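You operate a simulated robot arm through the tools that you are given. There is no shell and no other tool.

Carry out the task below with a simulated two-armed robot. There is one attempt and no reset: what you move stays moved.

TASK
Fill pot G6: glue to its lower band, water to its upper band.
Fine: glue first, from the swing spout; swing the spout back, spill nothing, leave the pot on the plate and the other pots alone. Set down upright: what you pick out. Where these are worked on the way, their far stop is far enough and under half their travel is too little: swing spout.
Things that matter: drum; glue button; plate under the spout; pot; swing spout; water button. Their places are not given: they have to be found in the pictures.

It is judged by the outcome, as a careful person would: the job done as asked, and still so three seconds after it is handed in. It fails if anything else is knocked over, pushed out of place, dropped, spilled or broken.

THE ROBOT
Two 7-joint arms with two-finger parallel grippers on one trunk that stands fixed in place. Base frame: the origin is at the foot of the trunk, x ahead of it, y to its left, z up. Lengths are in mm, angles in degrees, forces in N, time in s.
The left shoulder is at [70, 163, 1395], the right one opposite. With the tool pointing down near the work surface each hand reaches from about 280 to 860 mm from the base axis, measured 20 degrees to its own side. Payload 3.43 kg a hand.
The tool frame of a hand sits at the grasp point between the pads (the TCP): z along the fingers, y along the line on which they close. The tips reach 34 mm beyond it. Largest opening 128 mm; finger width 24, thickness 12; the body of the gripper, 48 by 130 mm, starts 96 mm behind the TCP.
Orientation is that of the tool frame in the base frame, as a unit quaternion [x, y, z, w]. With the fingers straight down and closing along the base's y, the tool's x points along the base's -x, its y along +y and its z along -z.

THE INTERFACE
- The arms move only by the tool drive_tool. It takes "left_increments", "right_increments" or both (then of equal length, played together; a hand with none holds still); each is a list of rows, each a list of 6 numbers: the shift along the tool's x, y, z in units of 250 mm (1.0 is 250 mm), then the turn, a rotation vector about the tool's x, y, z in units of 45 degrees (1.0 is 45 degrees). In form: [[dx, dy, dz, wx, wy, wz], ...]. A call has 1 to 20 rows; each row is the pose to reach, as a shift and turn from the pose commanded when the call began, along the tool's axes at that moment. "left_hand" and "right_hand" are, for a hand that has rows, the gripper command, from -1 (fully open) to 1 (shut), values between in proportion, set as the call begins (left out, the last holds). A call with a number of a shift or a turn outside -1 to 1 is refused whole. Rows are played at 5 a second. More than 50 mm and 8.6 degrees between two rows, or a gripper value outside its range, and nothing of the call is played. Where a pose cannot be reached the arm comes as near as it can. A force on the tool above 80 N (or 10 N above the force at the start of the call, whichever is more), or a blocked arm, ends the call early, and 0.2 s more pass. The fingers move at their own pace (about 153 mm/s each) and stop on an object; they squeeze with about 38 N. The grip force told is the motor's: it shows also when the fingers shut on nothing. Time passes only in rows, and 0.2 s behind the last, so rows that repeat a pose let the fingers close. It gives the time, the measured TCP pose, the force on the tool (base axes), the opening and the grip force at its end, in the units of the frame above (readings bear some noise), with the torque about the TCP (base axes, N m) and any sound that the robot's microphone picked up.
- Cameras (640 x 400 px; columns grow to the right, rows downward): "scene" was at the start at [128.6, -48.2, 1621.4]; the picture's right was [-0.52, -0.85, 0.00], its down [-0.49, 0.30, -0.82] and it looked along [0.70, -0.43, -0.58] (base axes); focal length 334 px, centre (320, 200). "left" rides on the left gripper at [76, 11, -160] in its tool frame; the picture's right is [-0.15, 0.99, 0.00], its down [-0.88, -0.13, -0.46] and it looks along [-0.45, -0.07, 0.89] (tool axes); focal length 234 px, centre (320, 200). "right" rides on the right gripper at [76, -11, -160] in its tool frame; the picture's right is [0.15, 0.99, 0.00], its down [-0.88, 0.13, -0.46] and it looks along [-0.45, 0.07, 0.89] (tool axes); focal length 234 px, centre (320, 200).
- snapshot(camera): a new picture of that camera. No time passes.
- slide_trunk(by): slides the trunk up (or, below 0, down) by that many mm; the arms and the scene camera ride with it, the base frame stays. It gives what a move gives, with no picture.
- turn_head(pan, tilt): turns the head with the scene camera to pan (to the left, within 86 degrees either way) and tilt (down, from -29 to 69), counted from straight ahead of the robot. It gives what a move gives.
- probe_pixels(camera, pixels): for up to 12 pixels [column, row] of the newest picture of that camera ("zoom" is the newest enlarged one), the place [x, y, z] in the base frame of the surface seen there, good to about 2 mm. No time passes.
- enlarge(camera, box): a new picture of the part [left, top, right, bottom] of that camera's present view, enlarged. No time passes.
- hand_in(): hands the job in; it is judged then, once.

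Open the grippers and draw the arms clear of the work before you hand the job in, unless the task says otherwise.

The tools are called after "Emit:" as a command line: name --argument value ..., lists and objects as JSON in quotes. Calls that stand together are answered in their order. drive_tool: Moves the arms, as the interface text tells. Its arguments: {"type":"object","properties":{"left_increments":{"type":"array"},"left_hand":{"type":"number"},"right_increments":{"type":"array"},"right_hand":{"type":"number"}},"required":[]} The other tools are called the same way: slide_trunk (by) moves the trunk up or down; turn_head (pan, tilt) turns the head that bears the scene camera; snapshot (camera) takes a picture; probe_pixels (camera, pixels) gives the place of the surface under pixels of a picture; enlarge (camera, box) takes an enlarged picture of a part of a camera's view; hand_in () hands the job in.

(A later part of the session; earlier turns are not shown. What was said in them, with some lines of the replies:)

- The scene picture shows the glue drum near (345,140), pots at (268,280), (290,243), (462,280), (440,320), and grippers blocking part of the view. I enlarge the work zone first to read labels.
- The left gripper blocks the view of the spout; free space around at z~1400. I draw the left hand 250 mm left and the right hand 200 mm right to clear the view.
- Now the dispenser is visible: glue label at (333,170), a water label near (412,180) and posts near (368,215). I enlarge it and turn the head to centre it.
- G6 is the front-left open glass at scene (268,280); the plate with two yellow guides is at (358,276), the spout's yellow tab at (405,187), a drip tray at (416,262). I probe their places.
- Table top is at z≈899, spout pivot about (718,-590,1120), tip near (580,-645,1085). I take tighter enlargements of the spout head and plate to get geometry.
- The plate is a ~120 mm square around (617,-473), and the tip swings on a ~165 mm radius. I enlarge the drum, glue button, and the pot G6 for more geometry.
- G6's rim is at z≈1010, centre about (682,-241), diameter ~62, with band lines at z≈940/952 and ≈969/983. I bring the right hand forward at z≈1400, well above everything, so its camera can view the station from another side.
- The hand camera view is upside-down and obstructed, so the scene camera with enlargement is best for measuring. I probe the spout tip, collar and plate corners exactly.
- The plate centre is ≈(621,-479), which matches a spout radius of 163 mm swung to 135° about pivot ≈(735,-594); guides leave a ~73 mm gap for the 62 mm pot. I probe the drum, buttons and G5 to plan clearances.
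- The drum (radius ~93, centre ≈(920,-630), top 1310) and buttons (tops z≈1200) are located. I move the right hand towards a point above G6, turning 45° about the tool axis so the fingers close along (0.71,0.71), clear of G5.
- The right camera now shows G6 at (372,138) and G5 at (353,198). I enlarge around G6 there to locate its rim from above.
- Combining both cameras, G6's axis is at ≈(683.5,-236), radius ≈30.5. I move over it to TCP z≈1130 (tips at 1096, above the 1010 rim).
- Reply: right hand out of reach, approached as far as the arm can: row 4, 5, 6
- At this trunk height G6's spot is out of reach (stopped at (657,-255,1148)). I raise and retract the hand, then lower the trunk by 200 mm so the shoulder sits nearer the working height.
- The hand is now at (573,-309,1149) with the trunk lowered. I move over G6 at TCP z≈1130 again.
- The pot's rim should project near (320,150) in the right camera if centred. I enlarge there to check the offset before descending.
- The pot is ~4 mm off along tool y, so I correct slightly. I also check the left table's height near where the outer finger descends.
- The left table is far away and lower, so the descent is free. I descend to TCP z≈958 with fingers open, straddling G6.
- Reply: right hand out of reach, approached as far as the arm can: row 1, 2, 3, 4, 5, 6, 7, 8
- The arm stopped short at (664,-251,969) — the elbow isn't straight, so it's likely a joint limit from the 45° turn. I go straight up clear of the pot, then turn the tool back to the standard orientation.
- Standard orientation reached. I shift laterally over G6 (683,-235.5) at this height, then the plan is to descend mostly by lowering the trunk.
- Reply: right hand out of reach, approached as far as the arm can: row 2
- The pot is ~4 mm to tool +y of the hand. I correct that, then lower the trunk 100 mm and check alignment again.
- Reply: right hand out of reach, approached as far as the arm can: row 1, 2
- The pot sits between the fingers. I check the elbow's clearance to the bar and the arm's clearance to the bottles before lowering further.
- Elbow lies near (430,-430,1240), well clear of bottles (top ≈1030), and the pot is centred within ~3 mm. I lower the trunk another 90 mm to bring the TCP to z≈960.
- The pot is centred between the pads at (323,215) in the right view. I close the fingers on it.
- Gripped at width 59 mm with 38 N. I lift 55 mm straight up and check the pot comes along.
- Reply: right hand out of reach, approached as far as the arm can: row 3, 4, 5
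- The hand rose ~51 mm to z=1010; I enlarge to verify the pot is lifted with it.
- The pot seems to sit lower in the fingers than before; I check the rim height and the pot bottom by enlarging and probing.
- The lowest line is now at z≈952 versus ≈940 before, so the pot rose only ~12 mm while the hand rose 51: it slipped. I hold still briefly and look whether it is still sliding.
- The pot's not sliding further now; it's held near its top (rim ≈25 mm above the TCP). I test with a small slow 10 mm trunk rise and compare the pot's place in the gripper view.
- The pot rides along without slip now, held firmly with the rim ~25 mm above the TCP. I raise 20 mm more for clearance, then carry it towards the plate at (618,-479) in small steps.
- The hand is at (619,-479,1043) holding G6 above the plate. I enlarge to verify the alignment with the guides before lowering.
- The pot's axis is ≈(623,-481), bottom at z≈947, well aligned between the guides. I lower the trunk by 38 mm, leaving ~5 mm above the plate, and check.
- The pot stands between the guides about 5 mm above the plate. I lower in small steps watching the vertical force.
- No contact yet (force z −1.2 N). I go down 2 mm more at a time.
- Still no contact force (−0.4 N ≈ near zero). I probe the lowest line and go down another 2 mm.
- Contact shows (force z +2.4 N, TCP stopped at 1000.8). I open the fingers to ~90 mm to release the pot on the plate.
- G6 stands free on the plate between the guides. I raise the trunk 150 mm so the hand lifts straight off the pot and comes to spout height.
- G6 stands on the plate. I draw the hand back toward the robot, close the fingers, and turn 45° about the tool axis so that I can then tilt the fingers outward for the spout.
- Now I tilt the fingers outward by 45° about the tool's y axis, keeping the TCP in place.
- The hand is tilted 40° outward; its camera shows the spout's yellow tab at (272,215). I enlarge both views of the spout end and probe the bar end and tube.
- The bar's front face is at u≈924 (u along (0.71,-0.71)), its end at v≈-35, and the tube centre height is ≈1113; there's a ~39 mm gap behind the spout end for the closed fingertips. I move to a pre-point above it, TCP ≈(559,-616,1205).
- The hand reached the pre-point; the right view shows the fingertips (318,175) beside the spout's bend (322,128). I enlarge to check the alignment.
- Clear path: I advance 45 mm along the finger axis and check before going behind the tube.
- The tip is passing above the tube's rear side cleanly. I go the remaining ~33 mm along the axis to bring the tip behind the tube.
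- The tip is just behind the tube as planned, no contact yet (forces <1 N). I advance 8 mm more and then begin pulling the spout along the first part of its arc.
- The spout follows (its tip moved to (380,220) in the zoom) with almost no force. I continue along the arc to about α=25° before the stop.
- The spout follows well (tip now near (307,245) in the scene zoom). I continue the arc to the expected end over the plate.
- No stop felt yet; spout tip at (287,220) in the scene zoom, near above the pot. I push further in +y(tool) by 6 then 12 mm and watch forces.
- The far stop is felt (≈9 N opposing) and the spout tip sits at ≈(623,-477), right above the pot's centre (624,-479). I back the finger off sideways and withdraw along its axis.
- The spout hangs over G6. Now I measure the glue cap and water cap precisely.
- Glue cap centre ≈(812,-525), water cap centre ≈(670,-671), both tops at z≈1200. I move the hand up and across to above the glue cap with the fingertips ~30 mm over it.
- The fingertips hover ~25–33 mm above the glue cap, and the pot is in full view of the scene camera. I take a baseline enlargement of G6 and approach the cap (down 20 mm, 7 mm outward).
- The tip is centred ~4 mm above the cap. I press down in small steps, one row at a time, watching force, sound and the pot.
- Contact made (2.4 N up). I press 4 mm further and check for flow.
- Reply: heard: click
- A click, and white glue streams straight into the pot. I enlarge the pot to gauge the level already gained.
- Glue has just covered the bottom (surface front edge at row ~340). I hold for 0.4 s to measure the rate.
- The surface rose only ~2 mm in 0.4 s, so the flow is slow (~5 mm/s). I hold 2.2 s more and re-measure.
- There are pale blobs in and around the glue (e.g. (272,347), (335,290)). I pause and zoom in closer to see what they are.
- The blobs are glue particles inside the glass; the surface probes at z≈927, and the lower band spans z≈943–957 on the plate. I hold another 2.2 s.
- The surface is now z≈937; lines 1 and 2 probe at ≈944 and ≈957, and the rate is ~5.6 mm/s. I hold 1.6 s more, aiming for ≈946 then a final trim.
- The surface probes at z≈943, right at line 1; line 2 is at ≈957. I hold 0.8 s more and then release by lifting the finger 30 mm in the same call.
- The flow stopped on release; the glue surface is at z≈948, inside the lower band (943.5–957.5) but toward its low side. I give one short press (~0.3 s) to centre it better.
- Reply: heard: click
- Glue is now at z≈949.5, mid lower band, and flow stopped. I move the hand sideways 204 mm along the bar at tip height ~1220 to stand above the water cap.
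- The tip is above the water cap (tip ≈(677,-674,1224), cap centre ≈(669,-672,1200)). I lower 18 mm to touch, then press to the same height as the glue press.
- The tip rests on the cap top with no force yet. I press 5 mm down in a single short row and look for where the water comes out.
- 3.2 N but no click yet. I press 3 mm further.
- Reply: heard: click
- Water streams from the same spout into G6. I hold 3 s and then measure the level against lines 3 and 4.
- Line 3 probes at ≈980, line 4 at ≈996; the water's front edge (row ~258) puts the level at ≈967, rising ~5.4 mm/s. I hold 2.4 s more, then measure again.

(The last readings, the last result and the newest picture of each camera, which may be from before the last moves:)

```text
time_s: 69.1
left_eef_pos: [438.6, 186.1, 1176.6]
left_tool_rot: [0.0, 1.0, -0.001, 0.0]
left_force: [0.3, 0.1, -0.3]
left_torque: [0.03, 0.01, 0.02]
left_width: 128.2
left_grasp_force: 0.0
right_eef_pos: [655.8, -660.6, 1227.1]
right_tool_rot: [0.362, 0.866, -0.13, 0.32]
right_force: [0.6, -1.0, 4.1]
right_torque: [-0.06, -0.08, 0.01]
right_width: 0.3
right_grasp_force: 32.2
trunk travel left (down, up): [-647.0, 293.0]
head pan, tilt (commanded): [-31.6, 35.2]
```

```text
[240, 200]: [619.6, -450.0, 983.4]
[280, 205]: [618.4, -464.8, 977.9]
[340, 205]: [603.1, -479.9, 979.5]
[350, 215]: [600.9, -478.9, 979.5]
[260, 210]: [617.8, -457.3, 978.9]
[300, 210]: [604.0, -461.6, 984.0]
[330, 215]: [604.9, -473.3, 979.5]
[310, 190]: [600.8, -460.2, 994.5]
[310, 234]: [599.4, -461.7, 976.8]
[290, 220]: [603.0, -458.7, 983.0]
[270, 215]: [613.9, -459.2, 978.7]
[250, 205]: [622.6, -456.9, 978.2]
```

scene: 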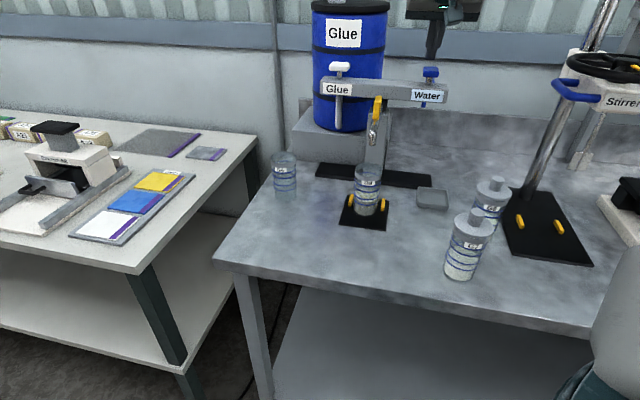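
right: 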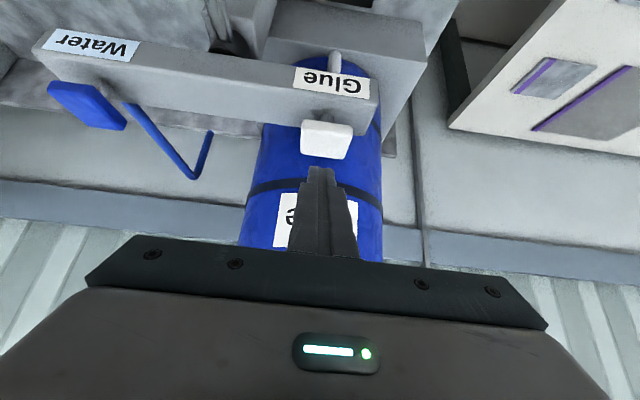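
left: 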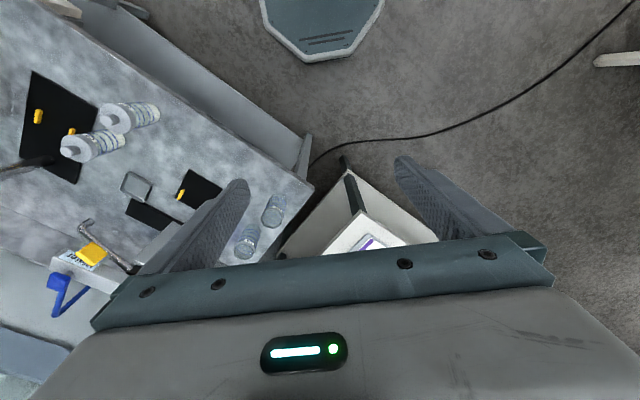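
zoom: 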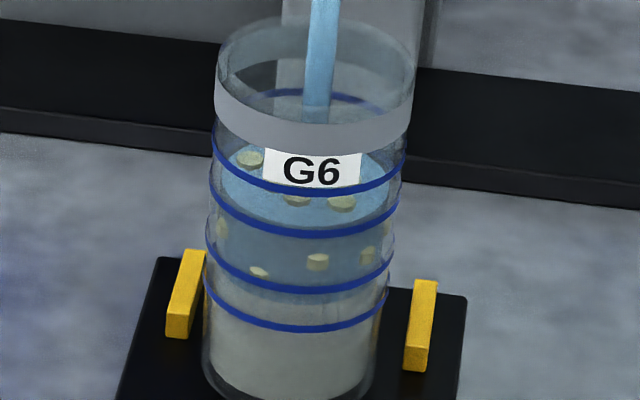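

The surface is at z≈979, just at line 3; line 4 is ≈994.5, so the mid-band is ≈986.5. I hold 1.2 s more and release in the same call.

Emit:
drive_tool --right_increments '[[0, 0, 0, 0, 0, 0], [0, 0, 0, 0, 0, 0], [0, 0, 0, 0, 0, 0], [0, 0, 0, 0, 0, 0], [0, 0, 0, 0, 0, 0], [0, 0, 0, 0, 0, 0], [-0.039, 0, -0.0456, 0, 0, 0], [-0.078, 0, -0.0912, 0, 0, 0], [-0.078, 0, -0.0912, 0, 0, 0]]'

Emit:
enlarge --camera "scene" --box '[346, 160, 392, 215]'

Emit:
probe_pixels --camera "zoom" --pixels '[[240, 195], [280, 200], [340, 200], [350, 205], [260, 205], [300, 205], [330, 205], [310, 190], [310, 234], [290, 213], [270, 205], [250, 200]]'

Emit:
enlarge --camera "scene" --box '[330, 60, 460, 230]'

```text
time_s: 71.1
left_eef_pos: [437.9, 185.8, 1177.4]
left_tool_rot: [-0.001, 1.0, -0.001, 0.0]
left_force: [-0.5, 0.5, 0.3]
left_torque: [0.03, -0.03, 0.04]
left_width: 128.0
left_grasp_force: 0.1
right_eef_pos: [656.2, -660.4, 1257.4]
right_tool_rot: [0.362, 0.866, -0.13, 0.32]
right_force: [-0.9, -0.4, 0.0]
right_torque: [-0.02, 0.0, 0.0]
right_width: 0.0
right_grasp_force: 32.7
trunk travel left (down, up): [-647.0, 293.0]
head pan, tilt (commanded): [-31.6, 35.2]
```

```text
7.27 times, centred on (369, 188) of scene
```

zoom: 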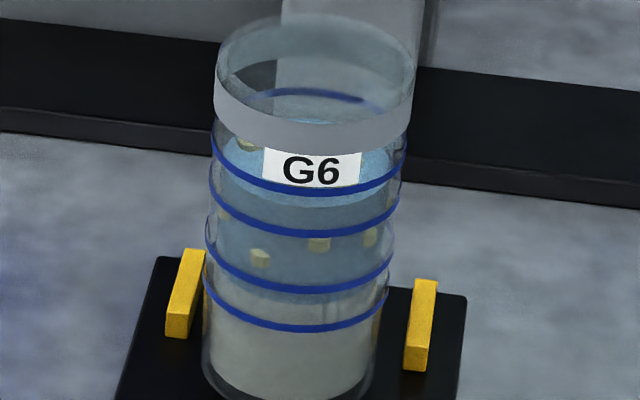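

```text
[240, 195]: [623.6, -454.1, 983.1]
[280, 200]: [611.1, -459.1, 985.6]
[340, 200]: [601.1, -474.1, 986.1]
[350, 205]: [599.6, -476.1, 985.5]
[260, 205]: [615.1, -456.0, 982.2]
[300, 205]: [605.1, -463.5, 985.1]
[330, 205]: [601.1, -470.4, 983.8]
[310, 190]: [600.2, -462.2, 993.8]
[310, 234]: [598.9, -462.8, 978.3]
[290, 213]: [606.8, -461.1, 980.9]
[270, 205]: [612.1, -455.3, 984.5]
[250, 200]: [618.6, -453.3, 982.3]
```

```text
2.35 times, centred on (395, 145) of scene
```

zoom: 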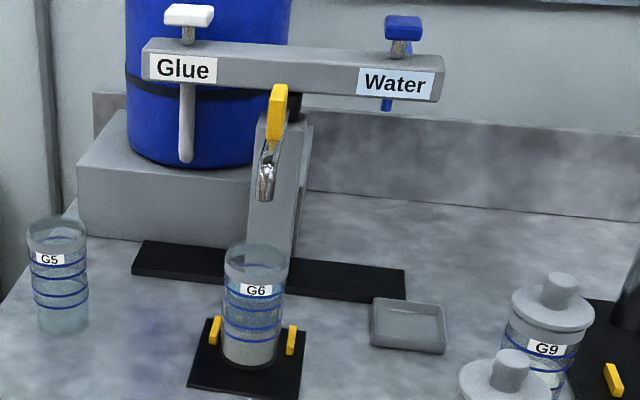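

The water surface stands at ≈985, mid upper band (978.5–994), and the flow has stopped. Next I bring the finger around to the left (+v) side of the yellow tab, to push the spout back to rest.

Emit:
drive_tool --right_increments '[[0.0673, 0.09, -0.0423, 0, 0, 0], [0.1347, 0.18, -0.0847, 0, 0, 0], [0.202, 0.27, -0.127, 0, 0, 0], [0.2693, 0.36, -0.1693, 0, 0, 0], [0.3367, 0.45, -0.2117, 0, 0, 0], [0.404, 0.54, -0.254, 0, 0, 0], [0.404, 0.54, -0.254, 0, 0, 0]]'

Emit:
enlarge --camera "scene" --box '[330, 30, 460, 210]'

Emit:
enlarge --camera "right" --box '[230, 60, 420, 240]'

```text
time_s: 72.7
left_eef_pos: [439.0, 185.1, 1177.1]
left_tool_rot: [-0.001, 1.0, 0.0, 0.0]
left_force: [1.1, 0.2, 0.3]
left_torque: [0.03, -0.03, 0.03]
left_width: 127.7
left_grasp_force: 0.0
right_eef_pos: [668.1, -483.2, 1239.5]
right_tool_rot: [0.361, 0.866, -0.129, 0.32]
right_force: [-0.4, -0.5, 0.1]
right_torque: [0.01, 0.02, -0.01]
right_width: 0.3
right_grasp_force: 33.1
trunk travel left (down, up): [-647.0, 293.0]
head pan, tilt (commanded): [-31.6, 35.2]
```

```text
2.22 times, centred on (395, 120) of scene
```

zoom: 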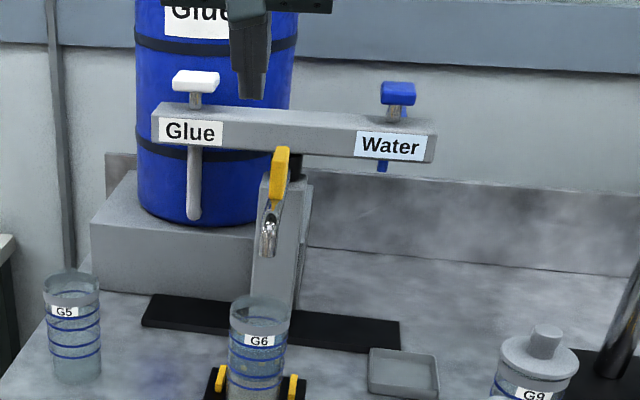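

```text
2.22 times, centred on (325, 150) of right
```

zoom: 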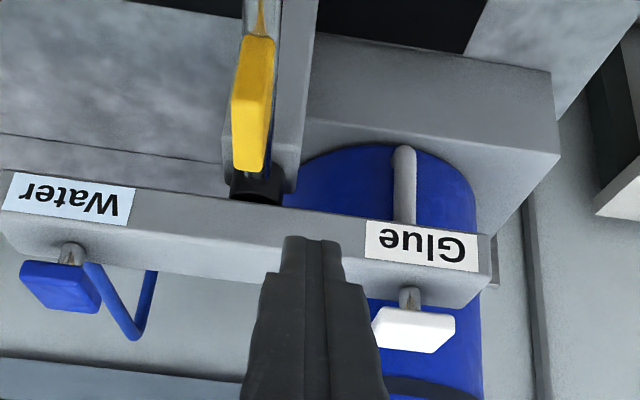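

The hand is at u≈814, v≈131, above and left of the tab. I descend 80 mm straight down beside it.

Emit:
drive_tool --right_increments '[[0.052, 0, 0.0608, 0, 0, 0], [0.104, 0, 0.1216, 0, 0, 0], [0.156, 0, 0.1824, 0, 0, 0], [0.208, 0, 0.2432, 0, 0, 0], [0.208, 0, 0.2432, 0, 0, 0]]'

Emit:
enlarge --camera "scene" --box '[330, 30, 460, 210]'

Emit:
enlarge --camera "right" --box '[230, 60, 420, 240]'

```text
time_s: 73.9
left_eef_pos: [439.8, 186.9, 1176.9]
left_tool_rot: [-0.001, 1.0, -0.001, 0.0]
left_force: [-0.3, -0.1, 0.1]
left_torque: [-0.01, -0.04, 0.0]
left_width: 128.3
left_grasp_force: 0.0
right_eef_pos: [668.5, -482.4, 1162.9]
right_tool_rot: [0.361, 0.866, -0.129, 0.32]
right_force: [0.5, 0.5, 0.4]
right_torque: [-0.02, 0.01, 0.01]
right_width: 0.2
right_grasp_force: 33.2
trunk travel left (down, up): [-647.0, 293.0]
head pan, tilt (commanded): [-31.6, 35.2]
```

```text
2.22 times, centred on (395, 120) of scene
```

zoom: 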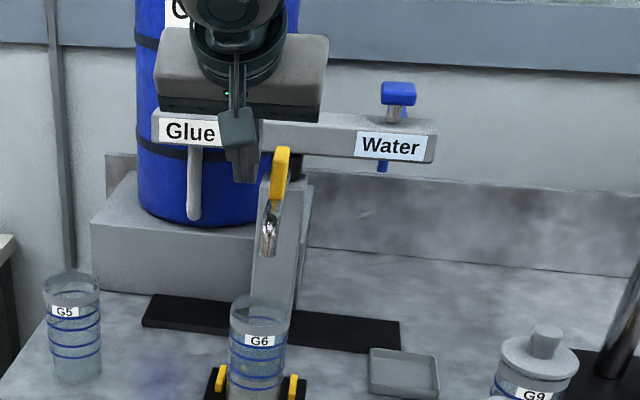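

```text
2.22 times, centred on (325, 150) of right
```

zoom: 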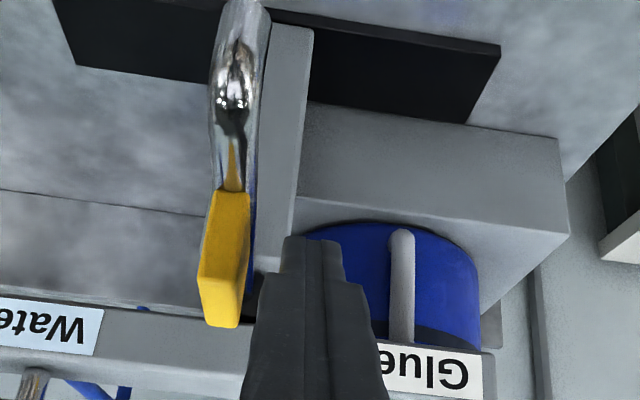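

The finger stands at the left of the tab (tab at (225,255) in the right zoom). I push the tab along the return arc through the first 30°.

Emit:
drive_tool --right_increments '[[0.003, -0.0592, -0.0026, 0, 0, 0], [0.007, -0.0932, -0.006, 0, 0, 0], [0.0082, -0.1276, -0.007, 0, 0, 0], [0.0073, -0.1624, -0.0062, 0, 0, 0], [0.0043, -0.198, -0.0036, 0, 0, 0], [-0.0012, -0.2332, 0.001, 0, 0, 0], [-0.0091, -0.268, 0.0078, 0, 0, 0], [-0.0091, -0.268, 0.0078, 0, 0, 0]]'

Emit:
enlarge --camera "scene" --box '[330, 30, 460, 210]'

Emit:
enlarge --camera "right" --box '[230, 60, 420, 240]'

```text
time_s: 75.7
left_eef_pos: [438.8, 186.1, 1175.7]
left_tool_rot: [-0.001, 1.0, 0.0, 0.0]
left_force: [0.1, -0.5, -0.1]
left_torque: [0.01, -0.01, -0.02]
left_width: 128.1
left_grasp_force: 0.1
right_eef_pos: [622.4, -529.0, 1160.3]
right_tool_rot: [0.361, 0.866, -0.13, 0.321]
right_force: [0.4, 0.3, 0.6]
right_torque: [-0.01, 0.01, 0.0]
right_width: 0.0
right_grasp_force: 33.2
trunk travel left (down, up): [-647.0, 293.0]
head pan, tilt (commanded): [-31.6, 35.2]
```

```text
2.22 times, centred on (395, 120) of scene
```

zoom: 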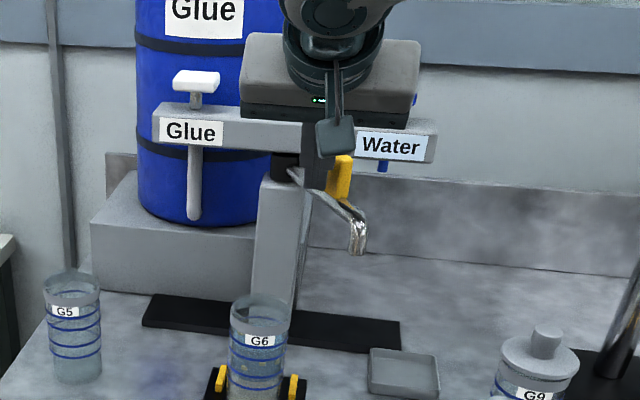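

```text
2.22 times, centred on (325, 150) of right
```

zoom: 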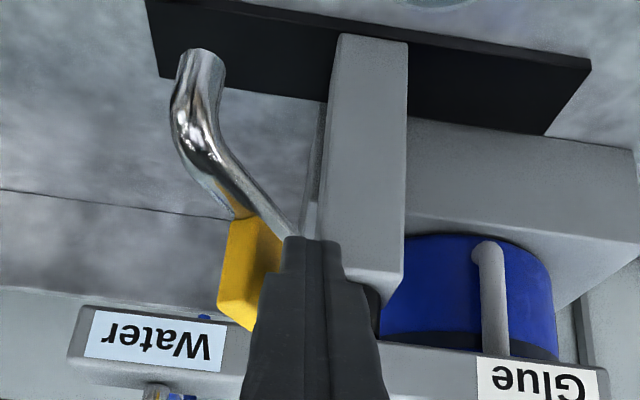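

The spout swings back with the finger (tip now at (357,240) in the scene zoom). I continue to about α=60°.

Emit:
drive_tool --right_increments '[[0.0097, -0.0528, -0.0083, 0, 0, 0], [-0.0046, -0.0884, 0.0039, 0, 0, 0], [-0.021, -0.1224, 0.0179, 0, 0, 0], [-0.0402, -0.1544, 0.0343, 0, 0, 0], [-0.0615, -0.1852, 0.0525, 0, 0, 0], [-0.0852, -0.2124, 0.0728, 0, 0, 0], [-0.0852, -0.2124, 0.0728, 0, 0, 0]]'

Emit:
enlarge --camera "scene" --box '[330, 30, 460, 210]'

Emit:
enlarge --camera "right" --box '[230, 60, 420, 240]'

```text
time_s: 77.3
left_eef_pos: [438.7, 185.5, 1178.1]
left_tool_rot: [-0.001, 1.0, -0.002, 0.0]
left_force: [1.1, -0.5, -0.3]
left_torque: [0.01, -0.01, 0.0]
left_width: 128.0
left_grasp_force: 0.0
right_eef_pos: [605.8, -587.3, 1158.8]
right_tool_rot: [0.361, 0.866, -0.129, 0.32]
right_force: [0.9, 0.1, -0.2]
right_torque: [0.02, 0.02, -0.01]
right_width: 0.0
right_grasp_force: 32.6
trunk travel left (down, up): [-647.0, 293.0]
head pan, tilt (commanded): [-31.6, 35.2]
```

```text
2.22 times, centred on (395, 120) of scene
```

zoom: 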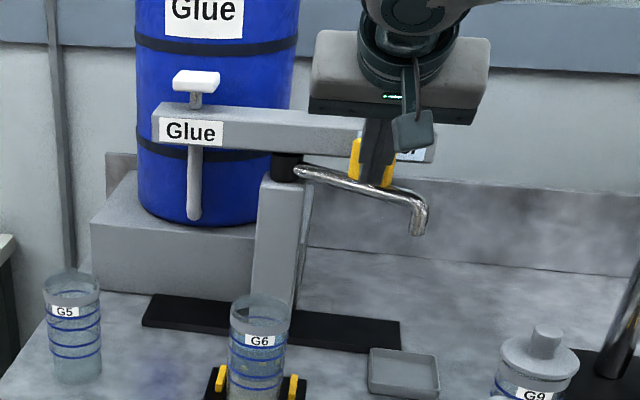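

```text
2.22 times, centred on (325, 150) of right
```

zoom: 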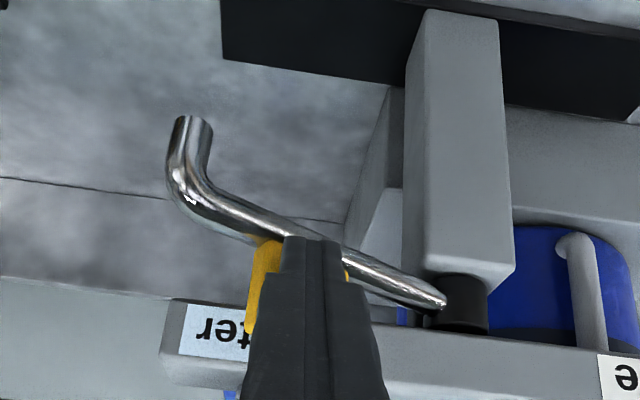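

The spout is almost at its rest. I push the last few degrees gently in two steps and watch the force for the stop.

Emit:
drive_tool --right_increments '[[-0.0155, -0.016, 0.0133, 0, 0, 0], [-0.0298, -0.0288, 0.0255, 0, 0, 0], [-0.0298, -0.0288, 0.0255, 0, 0, 0]]'

Emit:
enlarge --camera "scene" --box '[360, 60, 460, 140]'

Emit:
probe_pixels --camera "zoom" --pixels '[[435, 300], [440, 280], [420, 260], [380, 240], [250, 190], [290, 205]]'

```text
time_s: 78.1
left_eef_pos: [436.9, 186.9, 1177.7]
left_tool_rot: [-0.002, 1.0, -0.001, 0.0]
left_force: [0.2, -0.1, 0.3]
left_torque: [-0.02, 0.02, 0.0]
left_width: 128.0
left_grasp_force: 0.1
right_eef_pos: [606.6, -597.4, 1159.0]
right_tool_rot: [0.361, 0.866, -0.129, 0.32]
right_force: [-4.7, 13.6, -4.4]
right_torque: [0.4, 0.16, 0.09]
right_width: 0.0
right_grasp_force: 33.3
trunk travel left (down, up): [-647.0, 293.0]
head pan, tilt (commanded): [-31.6, 35.2]
```

```text
5.00 times, centred on (410, 100) of scene
```

zoom: 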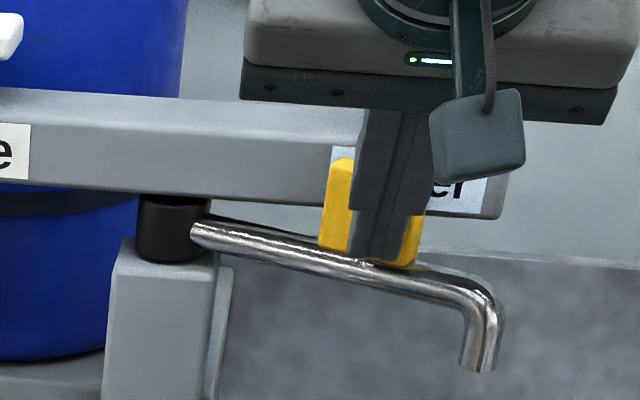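

```text
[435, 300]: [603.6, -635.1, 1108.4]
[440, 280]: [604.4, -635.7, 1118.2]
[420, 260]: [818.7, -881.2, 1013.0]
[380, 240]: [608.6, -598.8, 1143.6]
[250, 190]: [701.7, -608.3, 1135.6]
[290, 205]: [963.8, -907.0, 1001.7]
```

14 N of resistance: the spout is at its rest stop. I back the finger away from the tab and withdraw upward, then verify the spout tip's position.

Emit:
drive_tool --right_increments '[[0.02, 0.01, -0.017, 0, 0, 0], [0.05, 0.03, -0.05, 0, 0, 0], [0.05, 0.03, -0.18, 0, 0, 0], [0.05, 0.03, -0.34, 0, 0, 0], [0.05, 0.03, -0.5, 0, 0, 0], [0.05, 0.03, -0.5, 0, 0, 0]]'

Emit:
snapshot --camera "scene"

Emit:
enlarge --camera "scene" --box '[360, 60, 460, 140]'

Emit:
probe_pixels --camera "zoom" --pixels '[[475, 355], [480, 330], [485, 310], [300, 255]]'

```text
time_s: 79.5
left_eef_pos: [438.7, 184.8, 1176.2]
left_tool_rot: [0.0, 1.0, 0.0, -0.001]
left_force: [0.5, -0.2, -0.3]
left_torque: [0.02, 0.03, 0.0]
left_width: 128.2
left_grasp_force: 0.1
right_eef_pos: [547.9, -529.8, 1246.7]
right_tool_rot: [0.361, 0.866, -0.129, 0.32]
right_force: [-0.2, -0.1, -0.8]
right_torque: [-0.02, -0.01, -0.02]
right_width: 0.1
right_grasp_force: 33.0
trunk travel left (down, up): [-647.0, 293.0]
head pan, tilt (commanded): [-31.6, 35.2]
```

```text
taken
```

scene: 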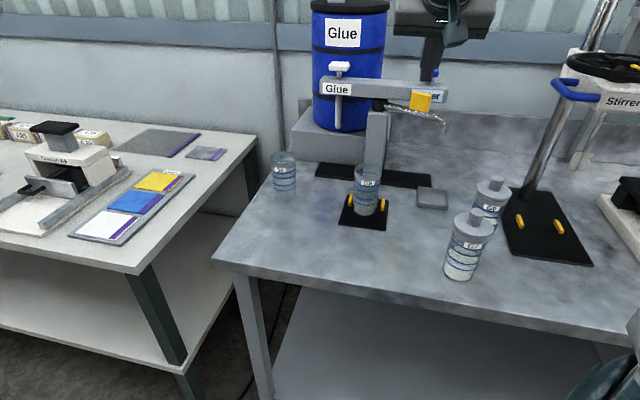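

```text
5.00 times, centred on (410, 100) of scene
```

zoom: 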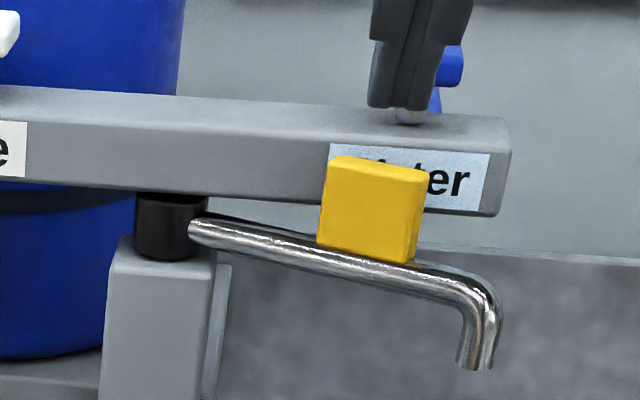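

```text
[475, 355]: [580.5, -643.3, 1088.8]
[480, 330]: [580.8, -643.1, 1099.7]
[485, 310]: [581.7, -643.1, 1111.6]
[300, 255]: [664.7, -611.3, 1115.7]
```

The spout is back at its original place (tip at (581,-643)). I check the pot's final levels and the table for spills.

Emit:
enlarge --camera "scene" --box '[346, 160, 392, 215]'

Emit:
enlarge --camera "scene" --box '[250, 130, 470, 270]'

```text
7.27 times, centred on (369, 188) of scene
```

zoom: 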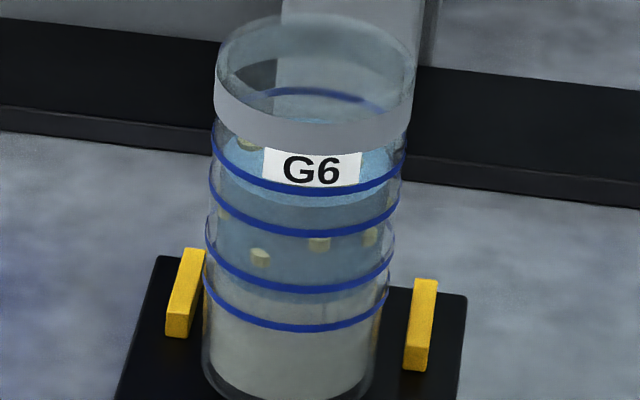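

```text
2.86 times, centred on (360, 200) of scene
```

zoom: 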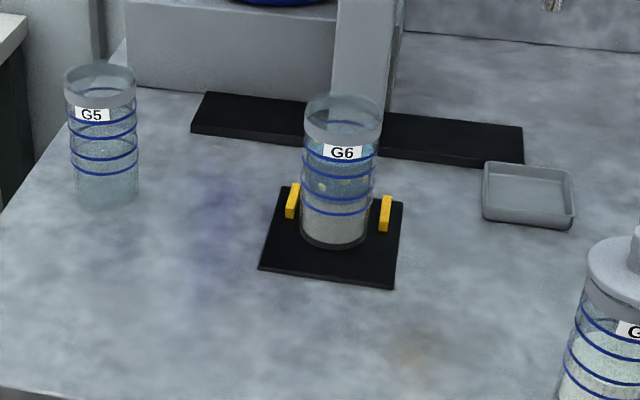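

All is in place: glue surface ≈949.5 (band 943–957.5), water surface ≈986 (band 978–994), pots and tray undisturbed, no spill. I retract the right hand toward the robot, then open its gripper.

Emit:
drive_tool --right_increments '[[0.072, 0, -0.101, 0, 0, 0], [0.144, 0, -0.203, 0, 0, 0], [0.216, 0, -0.304, 0, 0, 0], [0.287, 0, -0.405, 0, 0, 0], [0.359, 0, -0.506, 0, 0, 0], [0.431, 0, -0.608, 0, 0, 0], [0.503, 0, -0.709, 0, 0, 0], [0.503, 0, -0.709, 0, 0, 0]]'

Emit:
drive_tool --right_increments '[[0, 0, 0, 0, 0, 0], [0, 0, 0, 0, 0, 0], [0, 0, 0, 0, 0, 0]]' --right_hand -1

Emit:
snapshot --camera "scene"

```text
time_s: 81.3
left_eef_pos: [438.8, 185.8, 1176.4]
left_tool_rot: [-0.001, 1.0, 0.0, -0.001]
left_force: [0.5, -0.2, 0.3]
left_torque: [0.03, 0.0, 0.04]
left_width: 128.0
left_grasp_force: 0.0
right_eef_pos: [401.0, -385.6, 1301.1]
right_tool_rot: [0.361, 0.866, -0.13, 0.32]
right_force: [-0.1, -0.6, 0.2]
right_torque: [0.02, 0.01, 0.0]
right_width: 0.0
right_grasp_force: 32.6
trunk travel left (down, up): [-647.0, 293.0]
head pan, tilt (commanded): [-31.6, 35.2]
```

```text
time_s: 82.1
left_eef_pos: [437.3, 186.7, 1177.7]
left_tool_rot: [-0.001, 1.0, -0.001, 0.0]
left_force: [-0.1, -0.6, 0.5]
left_torque: [0.0, 0.05, 0.03]
left_width: 127.9
left_grasp_force: 0.2
right_eef_pos: [399.8, -383.8, 1300.4]
right_tool_rot: [0.361, 0.866, -0.13, 0.32]
right_force: [0.9, -0.1, -0.2]
right_torque: [0.0, -0.01, -0.01]
right_width: 128.1
right_grasp_force: 0.1
trunk travel left (down, up): [-647.0, 293.0]
head pan, tilt (commanded): [-31.6, 35.2]
```

```text
taken
```

scene: 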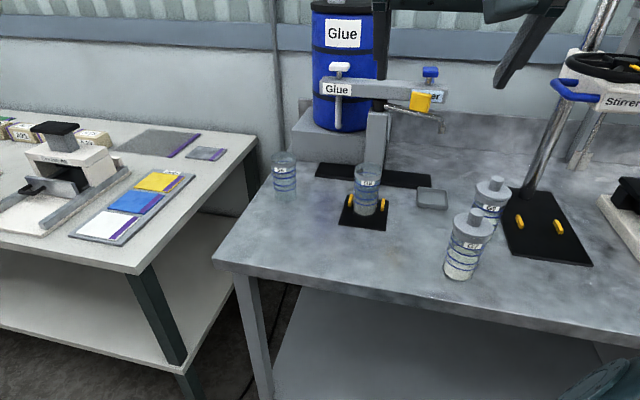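

Both grippers are open and clear; G6 stands filled on the plate at (367,192), the spout is at rest at (440,122), and G5, G7, G9 and the tray are unmoved. I hand the job in.

Emit:
hand_in

```text
The job is handed in.
```

I filled pot G6 and handed the job in. The tool confirmed the hand-in but gave no verdict.

- **Glue:** I added it first, from the swing spout. It probes at about z 949.5, inside the lower band (roughly 943–958).
- **Water:** I added it next, from the same spout. It probes at about z 986, inside the upper band (roughly 978–994).
- **Spout:** I swung it to its far stop over the pot, then pushed it back to its rest stop. Its tip probes within about 1 mm of where it started.
- **Pot:** It stands upright on the plate between the guides. It slipped about 35 mm in the grip on the first lift, but it held after that and was set down cleanly.
- **Surroundings:** I saw no spill in the pictures. G5, G7, G9 and the drip tray appear undisturbed.

Both grippers are open and the hands are clear of the work.
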